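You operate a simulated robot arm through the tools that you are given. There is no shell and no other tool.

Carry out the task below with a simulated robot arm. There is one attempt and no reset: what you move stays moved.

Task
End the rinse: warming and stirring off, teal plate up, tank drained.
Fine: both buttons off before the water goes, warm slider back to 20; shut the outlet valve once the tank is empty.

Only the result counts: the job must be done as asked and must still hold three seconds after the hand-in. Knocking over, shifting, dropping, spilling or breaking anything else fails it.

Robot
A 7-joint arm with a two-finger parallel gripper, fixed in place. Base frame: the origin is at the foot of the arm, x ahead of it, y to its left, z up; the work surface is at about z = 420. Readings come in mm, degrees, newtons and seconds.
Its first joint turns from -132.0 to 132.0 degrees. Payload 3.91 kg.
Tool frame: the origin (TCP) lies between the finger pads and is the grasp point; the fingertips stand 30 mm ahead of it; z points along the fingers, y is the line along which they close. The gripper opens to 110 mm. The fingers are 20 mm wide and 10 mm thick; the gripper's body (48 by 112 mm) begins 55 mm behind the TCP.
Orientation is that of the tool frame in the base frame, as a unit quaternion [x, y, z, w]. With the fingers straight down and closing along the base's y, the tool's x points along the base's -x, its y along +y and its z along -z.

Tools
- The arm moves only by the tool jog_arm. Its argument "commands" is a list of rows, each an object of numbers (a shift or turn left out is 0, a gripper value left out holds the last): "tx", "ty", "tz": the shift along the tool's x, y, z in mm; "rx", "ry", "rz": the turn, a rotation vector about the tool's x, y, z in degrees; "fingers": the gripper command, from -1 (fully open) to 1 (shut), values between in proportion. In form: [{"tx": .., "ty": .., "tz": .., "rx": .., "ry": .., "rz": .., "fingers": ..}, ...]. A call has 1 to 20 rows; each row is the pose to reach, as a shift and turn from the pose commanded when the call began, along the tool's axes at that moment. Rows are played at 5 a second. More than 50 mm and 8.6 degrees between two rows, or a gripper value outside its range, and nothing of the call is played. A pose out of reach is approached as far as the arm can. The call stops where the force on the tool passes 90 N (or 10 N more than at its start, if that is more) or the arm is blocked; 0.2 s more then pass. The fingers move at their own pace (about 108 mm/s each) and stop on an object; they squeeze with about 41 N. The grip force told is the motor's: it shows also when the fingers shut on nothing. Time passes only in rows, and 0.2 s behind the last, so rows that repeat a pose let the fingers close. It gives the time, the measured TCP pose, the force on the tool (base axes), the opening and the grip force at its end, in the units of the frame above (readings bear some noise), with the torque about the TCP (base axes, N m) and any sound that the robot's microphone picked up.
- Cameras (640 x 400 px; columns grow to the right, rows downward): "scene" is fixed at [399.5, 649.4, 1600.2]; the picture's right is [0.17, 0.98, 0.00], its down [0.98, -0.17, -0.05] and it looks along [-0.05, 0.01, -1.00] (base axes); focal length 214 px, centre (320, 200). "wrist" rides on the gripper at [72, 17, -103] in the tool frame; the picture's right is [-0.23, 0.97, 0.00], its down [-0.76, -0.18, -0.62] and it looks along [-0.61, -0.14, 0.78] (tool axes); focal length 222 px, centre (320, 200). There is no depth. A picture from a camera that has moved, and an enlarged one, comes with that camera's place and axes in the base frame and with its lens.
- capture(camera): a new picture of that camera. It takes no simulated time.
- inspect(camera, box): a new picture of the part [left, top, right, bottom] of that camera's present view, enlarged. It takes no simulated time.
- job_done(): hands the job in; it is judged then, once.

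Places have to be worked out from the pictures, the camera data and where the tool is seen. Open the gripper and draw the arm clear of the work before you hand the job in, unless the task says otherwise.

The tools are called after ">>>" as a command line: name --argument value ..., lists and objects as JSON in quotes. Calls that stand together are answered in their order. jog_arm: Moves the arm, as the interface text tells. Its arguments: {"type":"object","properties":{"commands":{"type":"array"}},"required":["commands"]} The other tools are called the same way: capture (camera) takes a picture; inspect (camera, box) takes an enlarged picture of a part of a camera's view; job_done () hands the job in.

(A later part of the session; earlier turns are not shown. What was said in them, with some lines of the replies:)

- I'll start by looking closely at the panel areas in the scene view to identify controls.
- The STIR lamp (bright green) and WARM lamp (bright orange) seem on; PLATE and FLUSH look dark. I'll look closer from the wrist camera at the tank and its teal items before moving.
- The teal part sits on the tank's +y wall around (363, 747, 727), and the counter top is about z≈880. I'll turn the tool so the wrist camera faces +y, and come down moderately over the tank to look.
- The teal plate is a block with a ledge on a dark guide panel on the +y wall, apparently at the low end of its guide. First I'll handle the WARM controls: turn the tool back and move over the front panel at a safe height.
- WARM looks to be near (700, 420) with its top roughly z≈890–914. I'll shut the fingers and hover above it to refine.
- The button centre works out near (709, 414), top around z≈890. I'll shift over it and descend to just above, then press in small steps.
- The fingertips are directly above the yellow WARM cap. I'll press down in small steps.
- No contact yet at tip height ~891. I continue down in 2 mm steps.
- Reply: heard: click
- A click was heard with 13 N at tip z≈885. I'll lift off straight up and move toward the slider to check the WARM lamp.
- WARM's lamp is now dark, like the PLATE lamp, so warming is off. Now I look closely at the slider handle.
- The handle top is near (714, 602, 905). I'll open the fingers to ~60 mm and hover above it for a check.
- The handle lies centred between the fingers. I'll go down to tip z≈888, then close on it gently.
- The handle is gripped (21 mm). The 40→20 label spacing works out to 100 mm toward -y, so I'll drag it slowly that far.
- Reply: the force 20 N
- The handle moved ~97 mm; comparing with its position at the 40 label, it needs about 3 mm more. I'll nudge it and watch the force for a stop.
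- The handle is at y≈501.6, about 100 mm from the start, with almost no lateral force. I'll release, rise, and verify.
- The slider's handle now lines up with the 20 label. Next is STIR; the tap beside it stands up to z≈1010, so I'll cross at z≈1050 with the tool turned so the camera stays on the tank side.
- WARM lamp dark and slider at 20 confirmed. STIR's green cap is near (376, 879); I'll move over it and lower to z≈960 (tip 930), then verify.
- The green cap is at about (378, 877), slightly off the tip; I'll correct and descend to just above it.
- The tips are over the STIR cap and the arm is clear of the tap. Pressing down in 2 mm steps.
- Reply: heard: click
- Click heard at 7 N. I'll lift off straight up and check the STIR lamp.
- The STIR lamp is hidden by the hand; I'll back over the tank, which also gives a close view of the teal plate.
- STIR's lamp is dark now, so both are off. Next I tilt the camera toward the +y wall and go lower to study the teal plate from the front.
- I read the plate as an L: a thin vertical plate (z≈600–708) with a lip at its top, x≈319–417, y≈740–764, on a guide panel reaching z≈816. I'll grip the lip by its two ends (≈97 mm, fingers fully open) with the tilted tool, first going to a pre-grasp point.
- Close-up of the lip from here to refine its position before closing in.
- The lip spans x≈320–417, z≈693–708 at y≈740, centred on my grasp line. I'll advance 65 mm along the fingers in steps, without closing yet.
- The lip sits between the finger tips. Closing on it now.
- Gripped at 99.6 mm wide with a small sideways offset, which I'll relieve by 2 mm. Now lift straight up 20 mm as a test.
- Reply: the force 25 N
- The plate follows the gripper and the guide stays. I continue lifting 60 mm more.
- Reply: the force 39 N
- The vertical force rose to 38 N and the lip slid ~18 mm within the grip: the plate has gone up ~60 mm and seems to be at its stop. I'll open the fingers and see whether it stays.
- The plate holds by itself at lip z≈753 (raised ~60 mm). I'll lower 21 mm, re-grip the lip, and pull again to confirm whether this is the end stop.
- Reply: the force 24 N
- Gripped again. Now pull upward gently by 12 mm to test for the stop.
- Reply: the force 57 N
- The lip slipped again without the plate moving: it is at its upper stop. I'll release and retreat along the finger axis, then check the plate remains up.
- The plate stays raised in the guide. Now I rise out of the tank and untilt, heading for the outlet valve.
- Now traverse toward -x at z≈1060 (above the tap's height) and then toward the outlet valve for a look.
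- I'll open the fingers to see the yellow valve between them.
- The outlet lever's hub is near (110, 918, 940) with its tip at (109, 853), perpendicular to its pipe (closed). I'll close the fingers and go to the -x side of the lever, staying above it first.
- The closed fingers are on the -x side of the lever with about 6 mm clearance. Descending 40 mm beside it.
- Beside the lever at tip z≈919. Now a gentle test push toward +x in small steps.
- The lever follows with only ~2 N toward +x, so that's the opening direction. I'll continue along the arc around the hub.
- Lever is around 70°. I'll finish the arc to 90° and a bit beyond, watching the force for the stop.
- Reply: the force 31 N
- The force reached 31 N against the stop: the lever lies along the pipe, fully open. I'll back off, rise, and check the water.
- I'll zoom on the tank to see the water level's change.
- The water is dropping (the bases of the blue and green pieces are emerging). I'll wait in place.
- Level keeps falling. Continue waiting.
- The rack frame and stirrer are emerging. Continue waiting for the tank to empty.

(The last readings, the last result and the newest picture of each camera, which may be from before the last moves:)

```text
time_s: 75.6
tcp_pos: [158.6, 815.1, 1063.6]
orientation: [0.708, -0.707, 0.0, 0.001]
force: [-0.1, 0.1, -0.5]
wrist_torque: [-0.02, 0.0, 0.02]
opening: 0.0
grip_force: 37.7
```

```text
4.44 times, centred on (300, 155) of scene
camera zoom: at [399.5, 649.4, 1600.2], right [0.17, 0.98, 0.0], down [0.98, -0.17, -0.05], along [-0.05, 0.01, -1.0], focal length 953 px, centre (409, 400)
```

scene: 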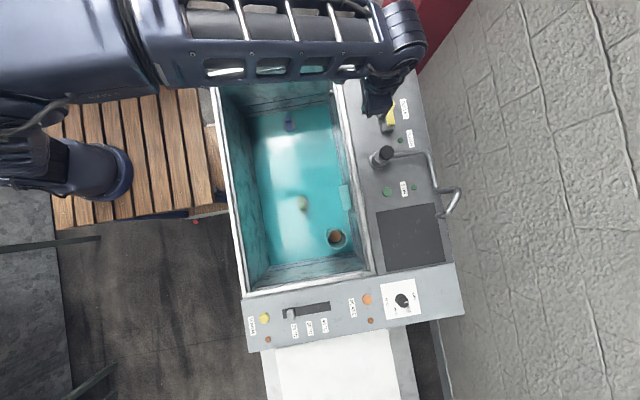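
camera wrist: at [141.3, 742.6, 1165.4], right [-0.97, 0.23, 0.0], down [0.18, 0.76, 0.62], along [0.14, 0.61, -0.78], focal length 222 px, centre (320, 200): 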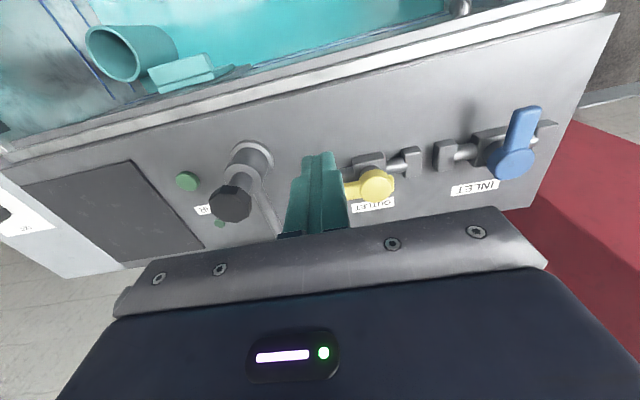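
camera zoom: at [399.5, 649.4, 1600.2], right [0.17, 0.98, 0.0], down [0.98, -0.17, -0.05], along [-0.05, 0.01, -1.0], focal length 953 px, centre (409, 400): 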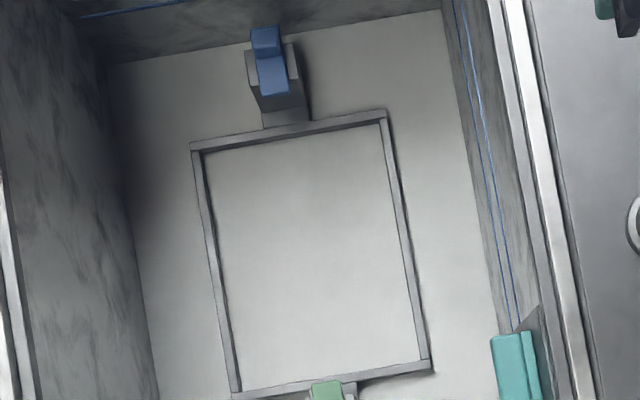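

The tank floor is fully visible with no teal water tint. I'll give it a few more seconds and look once more at the floor and the float tube.

>>> jog_arm --commands '[{}, {}, {}, {}, {}, {}, {}, {}, {}, {}, {}, {}, {}, {}, {}, {}, {}, {}, {}, {"tz": 0}]'

>>> inspect --camera "scene" --box '[240, 190, 380, 300]'

>>> inspect --camera "scene" --box '[340, 20, 480, 130]'

>>> capture --camera "wrist"

```text
time_s: 79.8
tcp_pos: [158.9, 814.6, 1063.5]
orientation: [0.707, -0.707, 0.0, 0.0]
force: [0.0, 0.6, 0.6]
wrist_torque: [-0.04, -0.01, -0.02]
opening: 0.0
grip_force: 37.9
```

```text
3.64 times, centred on (310, 245) of scene
camera zoom: at [399.5, 649.4, 1600.2], right [0.17, 0.98, 0.0], down [0.98, -0.17, -0.05], along [-0.05, 0.01, -1.0], focal length 780 px, centre (356, 36)
```

zoom: 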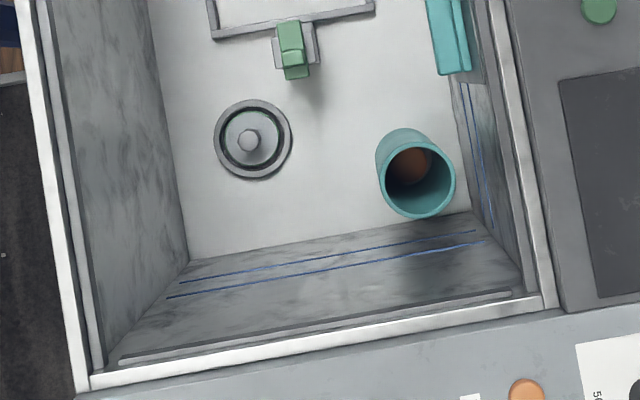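

```text
3.64 times, centred on (410, 75) of scene
camera zoom: at [399.5, 649.4, 1600.2], right [0.17, 0.98, 0.0], down [0.98, -0.17, -0.05], along [-0.05, 0.01, -1.0], focal length 780 px, centre (-7, 654)
```

zoom: 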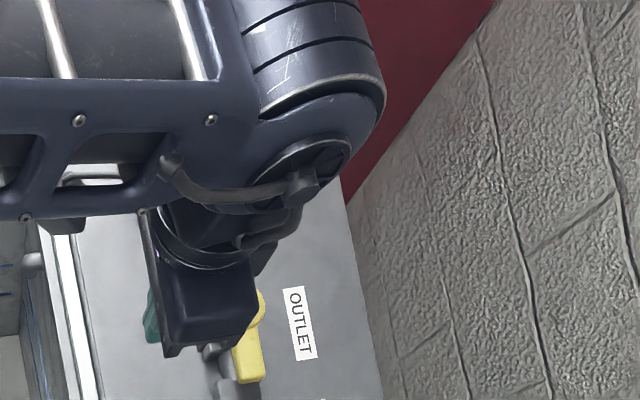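

```text
taken
camera wrist: at [141.4, 742.9, 1165.5], right [-0.97, 0.23, 0.0], down [0.18, 0.76, 0.62], along [0.14, 0.61, -0.78], focal length 222 px, centre (320, 200)
```

wrist: 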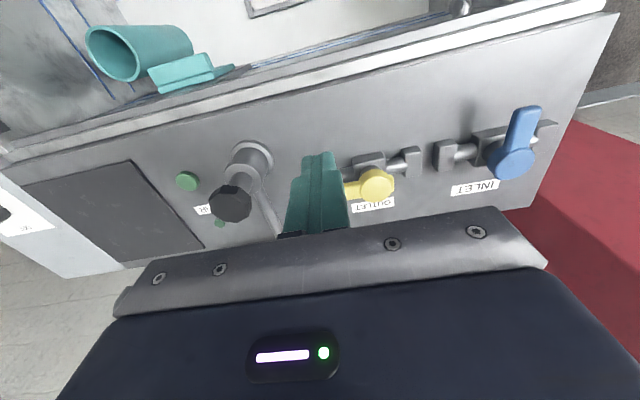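

The tank is empty. To close the valve, I'll pass above the lever to its +y side (y≈945) and lower beside it.

>>> jog_arm --commands '[{"tx": -33, "ty": -1, "fingers": 1}, {"tx": -66, "ty": -2, "fingers": 1}, {"tx": -99, "ty": -3, "fingers": 1}, {"tx": -131, "ty": -3, "fingers": 1}, {"tx": -131, "ty": -3, "tz": 25, "fingers": 1}, {"tx": -131, "ty": -3, "tz": 50, "fingers": 1}, {"tx": -131, "ty": -3, "tz": 72, "fingers": 1}, {"tx": -131, "ty": -3, "tz": 72, "fingers": 1}]'

>>> capture --camera "wrist"

>>> capture --camera "scene"

```text
time_s: 81.6
tcp_pos: [160.8, 946.9, 990.8]
orientation: [0.708, -0.706, 0.0, 0.0]
force: [0.9, -0.3, 0.4]
wrist_torque: [-0.01, -0.01, -0.01]
opening: 0.1
grip_force: 37.9
out of reach, approached as far as the arm can: row 4
```

```text
taken
camera wrist: at [144.5, 875.1, 1092.4], right [-0.97, 0.23, 0.0], down [0.18, 0.76, 0.62], along [0.14, 0.61, -0.78], focal length 222 px, centre (320, 200)
```

wrist: 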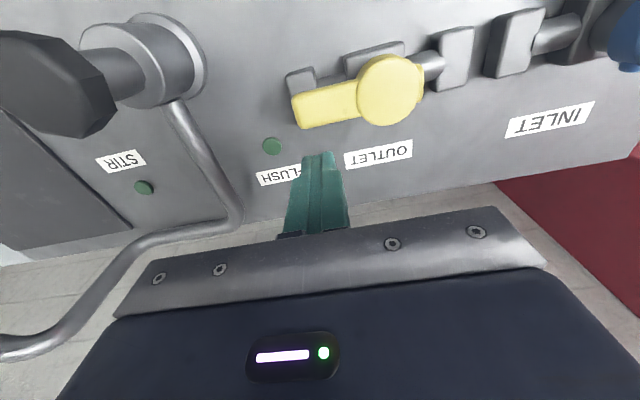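

```text
taken
```

scene: 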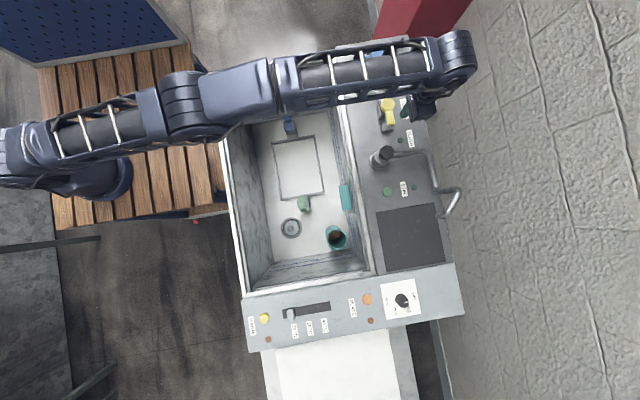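

The fingertips are on the +y side of the lever with clearance. Lowering 42 mm beside it.

>>> jog_arm --commands '[{"tz": 14}, {"tz": 28}, {"tz": 42}, {"tz": 42}]'

>>> capture --camera "wrist"

```text
time_s: 82.6
tcp_pos: [160.2, 947.1, 949.3]
orientation: [-0.707, 0.707, 0.001, 0.0]
force: [0.1, -0.3, 0.1]
wrist_torque: [0.02, 0.01, 0.01]
opening: 0.0
grip_force: 37.6
```

```text
taken
camera wrist: at [143.7, 874.9, 1051.2], right [-0.97, 0.23, 0.0], down [0.18, 0.76, 0.62], along [0.14, 0.61, -0.78], focal length 222 px, centre (320, 200)
```

wrist: 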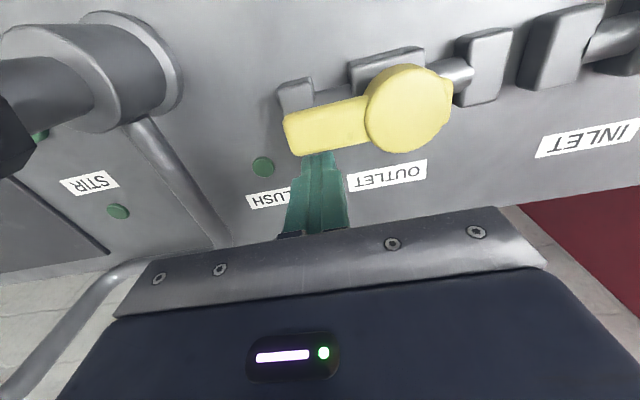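

Now sweep the lever back along the arc toward its closed position, stopping about 10° short.

>>> jog_arm --commands '[{"ty": 1, "tx": 7}, {"ty": -2, "tx": 16}, {"ty": -3, "tx": 20.5}, {"ty": -3.3, "tx": 25.2}, {"ty": -3.4, "tx": 29.8}, {"ty": -3.2, "tx": 34.5}, {"ty": -2.5, "tx": 39.1}, {"ty": -1.4, "tx": 43.7}, {"ty": 0, "tx": 48.1}, {"ty": 1.8, "tx": 52.5}, {"ty": 4, "tx": 56.6}, {"ty": 6.6, "tx": 60.5}, {"ty": 9.4, "tx": 64.1}, {"ty": 12.7, "tx": 67.6}, {"ty": 16.2, "tx": 70.7}, {"ty": 20, "tx": 73.6}, {"ty": 20, "tx": 73.6}]'

>>> capture --camera "wrist"

>>> inspect --camera "scene" --box '[340, 60, 440, 140]'

```text
time_s: 86.2
tcp_pos: [142.4, 873.7, 949.8]
orientation: [0.707, -0.707, -0.001, 0.0]
force: [0.3, 0.6, 0.8]
wrist_torque: [-0.01, -0.03, -0.01]
opening: 0.0
grip_force: 37.6
```

```text
taken
camera wrist: at [125.0, 801.8, 1051.3], right [-0.97, 0.23, 0.0], down [0.18, 0.76, 0.62], along [0.14, 0.61, -0.78], focal length 222 px, centre (320, 200)
```

wrist: 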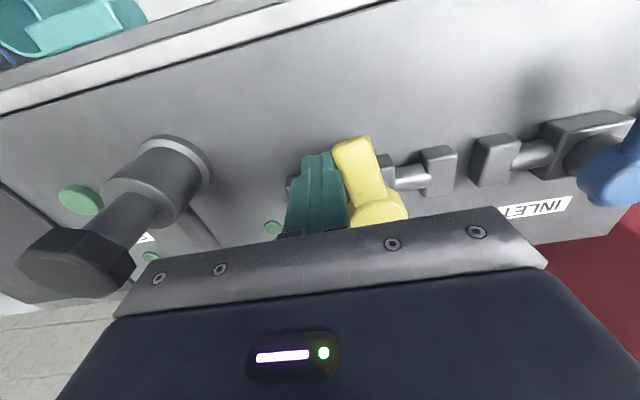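

```text
5.00 times, centred on (390, 100) of scene
camera zoom: at [399.5, 649.4, 1600.2], right [0.17, 0.98, 0.0], down [0.98, -0.17, -0.05], along [-0.05, 0.01, -1.0], focal length 1072 px, centre (-30, 700)
```

zoom: 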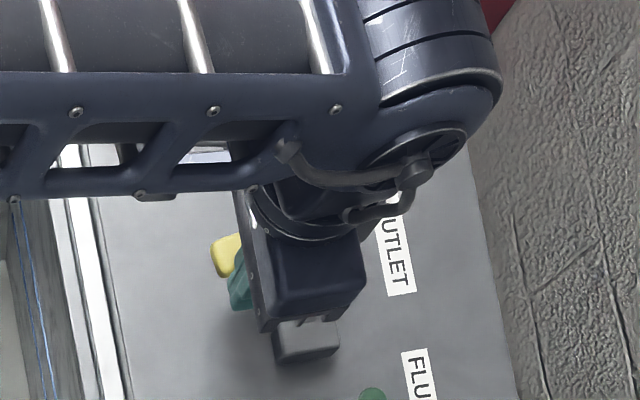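

Nearly closed. Final small pushes, looking for the closed-end stop.

>>> jog_arm --commands '[{"ty": 3, "tx": 1.5}, {"ty": 6, "tx": 3}, {"ty": 8, "tx": 4}, {"ty": 9.5, "tx": 4}]'

>>> capture --camera "wrist"

```text
time_s: 87.2
tcp_pos: [132.4, 870.0, 949.0]
orientation: [0.708, -0.707, 0.0, 0.0]
force: [0.4, -0.1, 0.1]
wrist_torque: [-0.01, 0.02, 0.0]
opening: 0.0
grip_force: 37.6
```

```text
taken
camera wrist: at [115.2, 797.2, 1051.9], right [-0.97, 0.23, 0.0], down [0.18, 0.76, 0.62], along [0.14, 0.61, -0.78], focal length 222 px, centre (320, 200)
```

wrist: 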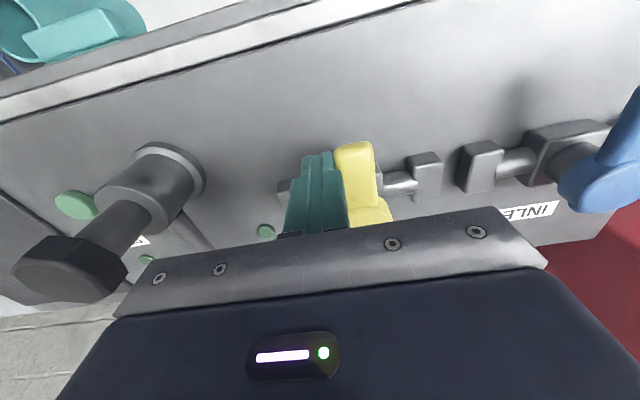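

No resistance yet; a few more millimetres in 1.5 mm steps.

>>> jog_arm --commands '[{"ty": 1.5}, {"ty": 3}, {"ty": 4}]'

```text
time_s: 88.0
tcp_pos: [130.9, 869.6, 948.9]
orientation: [-0.707, 0.707, -0.001, 0.0]
force: [17.5, 5.1, 0.0]
wrist_torque: [0.06, -0.18, -0.18]
opening: 0.0
grip_force: 38.0
```

17 N of resistance: the lever is against its closed stop. I'll back off toward +x, rise, and retreat to view everything.

>>> jog_arm --commands '[{"ty": -8}, {"ty": -12, "tz": -10}, {"ty": -12, "tz": -50}, {"ty": -12, "tz": -90}, {"tx": 30, "ty": -12, "tz": -115}, {"tx": 75, "ty": -12, "tz": -120}, {"tx": 120, "ty": -12, "tz": -130}, {"tx": 165, "ty": -12, "tz": -140}, {"tx": 210, "ty": -12, "tz": -150}, {"tx": 255, "ty": -12, "tz": -150}, {"tx": 300, "ty": -12, "tz": -150, "fingers": -1}, {"tx": 300, "ty": -12, "tz": -150, "fingers": -1}]'

>>> capture --camera "scene"

>>> capture --camera "wrist"

```text
time_s: 90.6
tcp_pos: [137.5, 567.7, 1098.1]
orientation: [-0.707, 0.707, 0.0, 0.0]
force: [-0.3, 0.6, -0.2]
wrist_torque: [-0.01, 0.02, -0.04]
opening: 110.1
grip_force: 0.0
```

```text
taken
```

scene: 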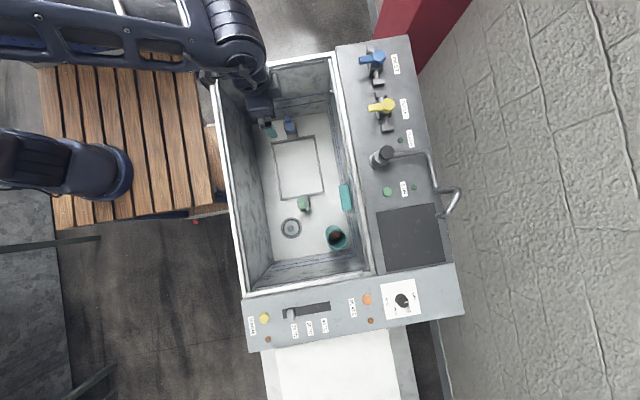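

```text
taken
camera wrist: at [120.1, 496.3, 1200.7], right [-0.97, 0.23, 0.0], down [0.18, 0.76, 0.62], along [0.14, 0.61, -0.78], focal length 222 px, centre (320, 200)
```

wrist: 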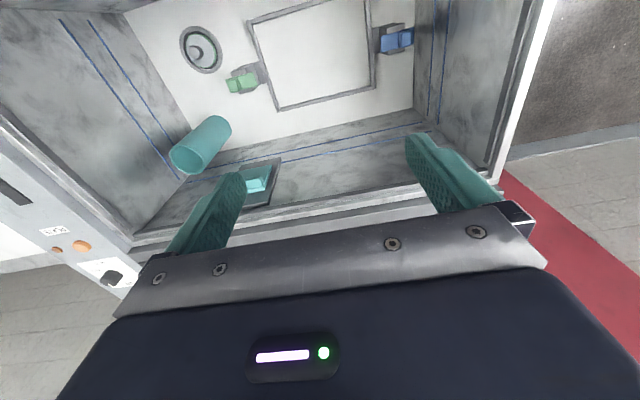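

Checking each item in zoomed views: valve, lamps, slider, plate and tank.

>>> inspect --camera "scene" --box '[340, 30, 470, 120]'

>>> inspect --camera "scene" --box '[340, 110, 470, 200]'

>>> inspect --camera "scene" --box '[240, 260, 400, 360]'

>>> inspect --camera "scene" --box '[220, 160, 380, 300]'

```text
4.44 times, centred on (405, 75) of scene
camera zoom: at [399.5, 649.4, 1600.2], right [0.17, 0.98, 0.0], down [0.98, -0.17, -0.05], along [-0.05, 0.01, -1.0], focal length 953 px, centre (-58, 756)
```

zoom: 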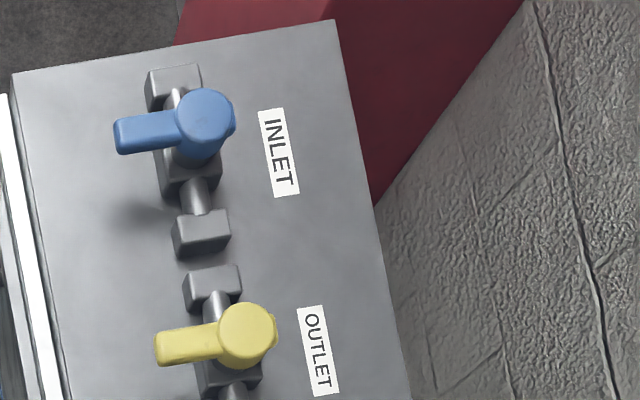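

```text
4.44 times, centred on (405, 155) of scene
camera zoom: at [399.5, 649.4, 1600.2], right [0.17, 0.98, 0.0], down [0.98, -0.17, -0.05], along [-0.05, 0.01, -1.0], focal length 953 px, centre (-58, 400)
```

zoom: 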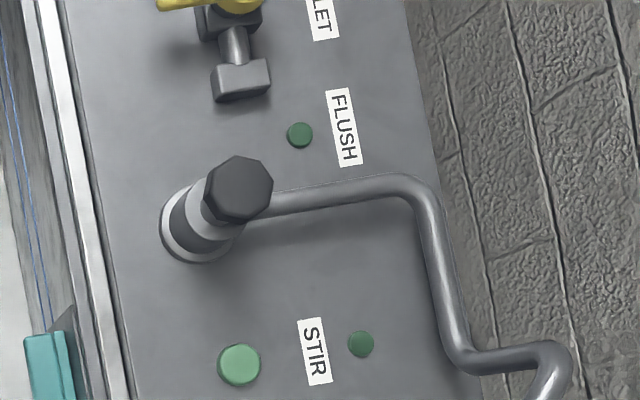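

```text
4.00 times, centred on (320, 310) of scene
camera zoom: at [399.5, 649.4, 1600.2], right [0.17, 0.98, 0.0], down [0.98, -0.17, -0.05], along [-0.05, 0.01, -1.0], focal length 858 px, centre (320, -240)
```

zoom: 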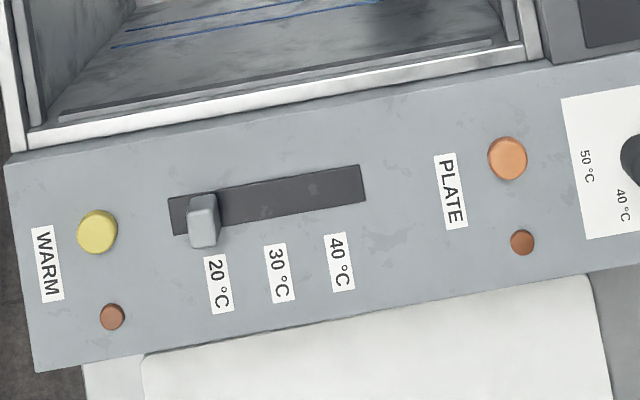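

```text
2.86 times, centred on (300, 230) of scene
camera zoom: at [399.5, 649.4, 1600.2], right [0.17, 0.98, 0.0], down [0.98, -0.17, -0.05], along [-0.05, 0.01, -1.0], focal length 613 px, centre (377, 114)
```

zoom: 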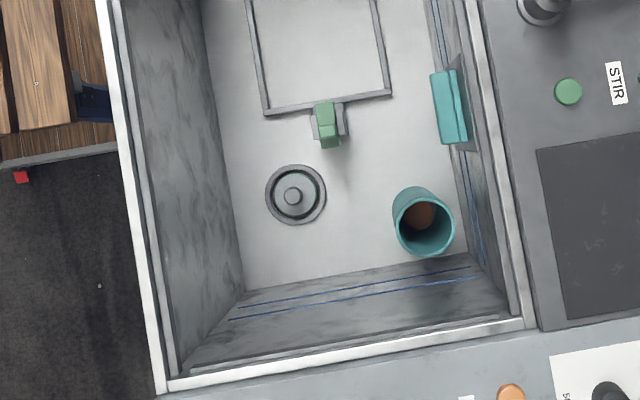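

All checks agree: lamps dark, slider at 20, plate up, tank empty, outlet lever across its pipe like at the start. I'll draw the arm back to its high starting place with the gripper open and take a last look.

>>> jog_arm --commands '[{"tz": -20, "fingers": -1}, {"ty": -25, "tx": 5, "tz": -40, "fingers": -1}, {"ty": -55, "tx": 10, "tz": -60, "fingers": -1}, {"ty": -85, "tx": 15, "tz": -80, "fingers": -1}, {"ty": -120, "tx": 20, "tz": -100, "fingers": -1}, {"ty": -155, "tx": 25, "tz": -110, "fingers": -1}, {"ty": -188, "tx": 30, "tz": -112, "fingers": -1}, {"ty": -188, "tx": 30, "tz": -112, "fingers": -1}, {"ty": -188, "tx": 30, "tz": -112, "fingers": -1}]'

>>> capture --camera "scene"

>>> capture --camera "wrist"

```text
time_s: 92.6
tcp_pos: [329.3, 537.0, 1211.1]
orientation: [0.707, -0.707, 0.001, 0.0]
force: [-0.3, 0.2, 0.4]
wrist_torque: [0.05, 0.03, -0.01]
opening: 109.8
grip_force: 0.0
```

```text
taken
```

scene: 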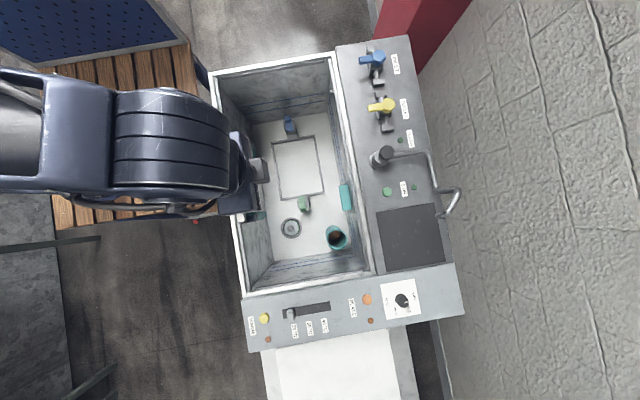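

```text
taken
camera wrist: at [312.6, 465.6, 1313.6], right [-0.97, 0.23, 0.0], down [0.18, 0.76, 0.62], along [0.14, 0.61, -0.78], focal length 222 px, centre (320, 200)
```

wrist: 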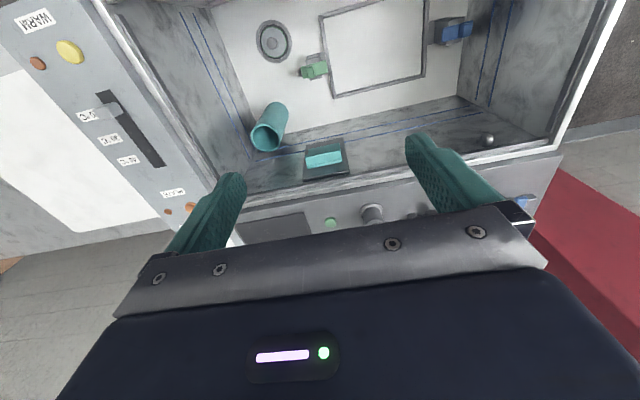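

One last zoom on the plate to be sure it has not crept down.

>>> inspect --camera "wrist" --box '[270, 110, 390, 200]'

```text
4.44 times, centred on (330, 155) of wrist
camera zoom: at [312.6, 465.6, 1313.6], right [-0.97, 0.23, 0.0], down [0.18, 0.76, 0.62], along [0.14, 0.61, -0.78], focal length 987 px, centre (276, 400)
```

zoom: 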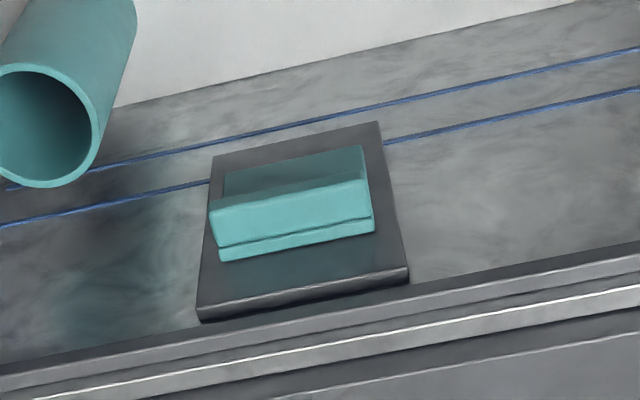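

The plate's top edge is at about z≈770, versus 708 at the start, so it is still at its upper stop. Both lamps are dark, the slider is at 20, the tank is empty, the outlet is shut and the arm is clear, so I'm handing in.

>>> job_done

```text
The job is handed in.
```

I ended the rinse and handed the job in; the result of the judging wasn't shown. The last pictures, taken just before hand-in, show:

- **Warming:** the WARM button is off with its lamp dark. The slider is back at the 20 °C mark.
- **Stirring:** the STIR button is off with its lamp dark. Both buttons were off before I opened the outlet.
- **Teal plate:** it is up about 60 mm, against its upper stop. It stayed there after I let go.
- **Tank:** it drained through the outlet valve until the whole floor was bare, with no water visible.
- **Outlet valve:** I closed it again once the tank was empty. The lever is against its closed stop.

I didn't touch the other controls, and nothing was knocked, dropped or spilled that I could see. The gripper is open and the arm is raised clear of the work.
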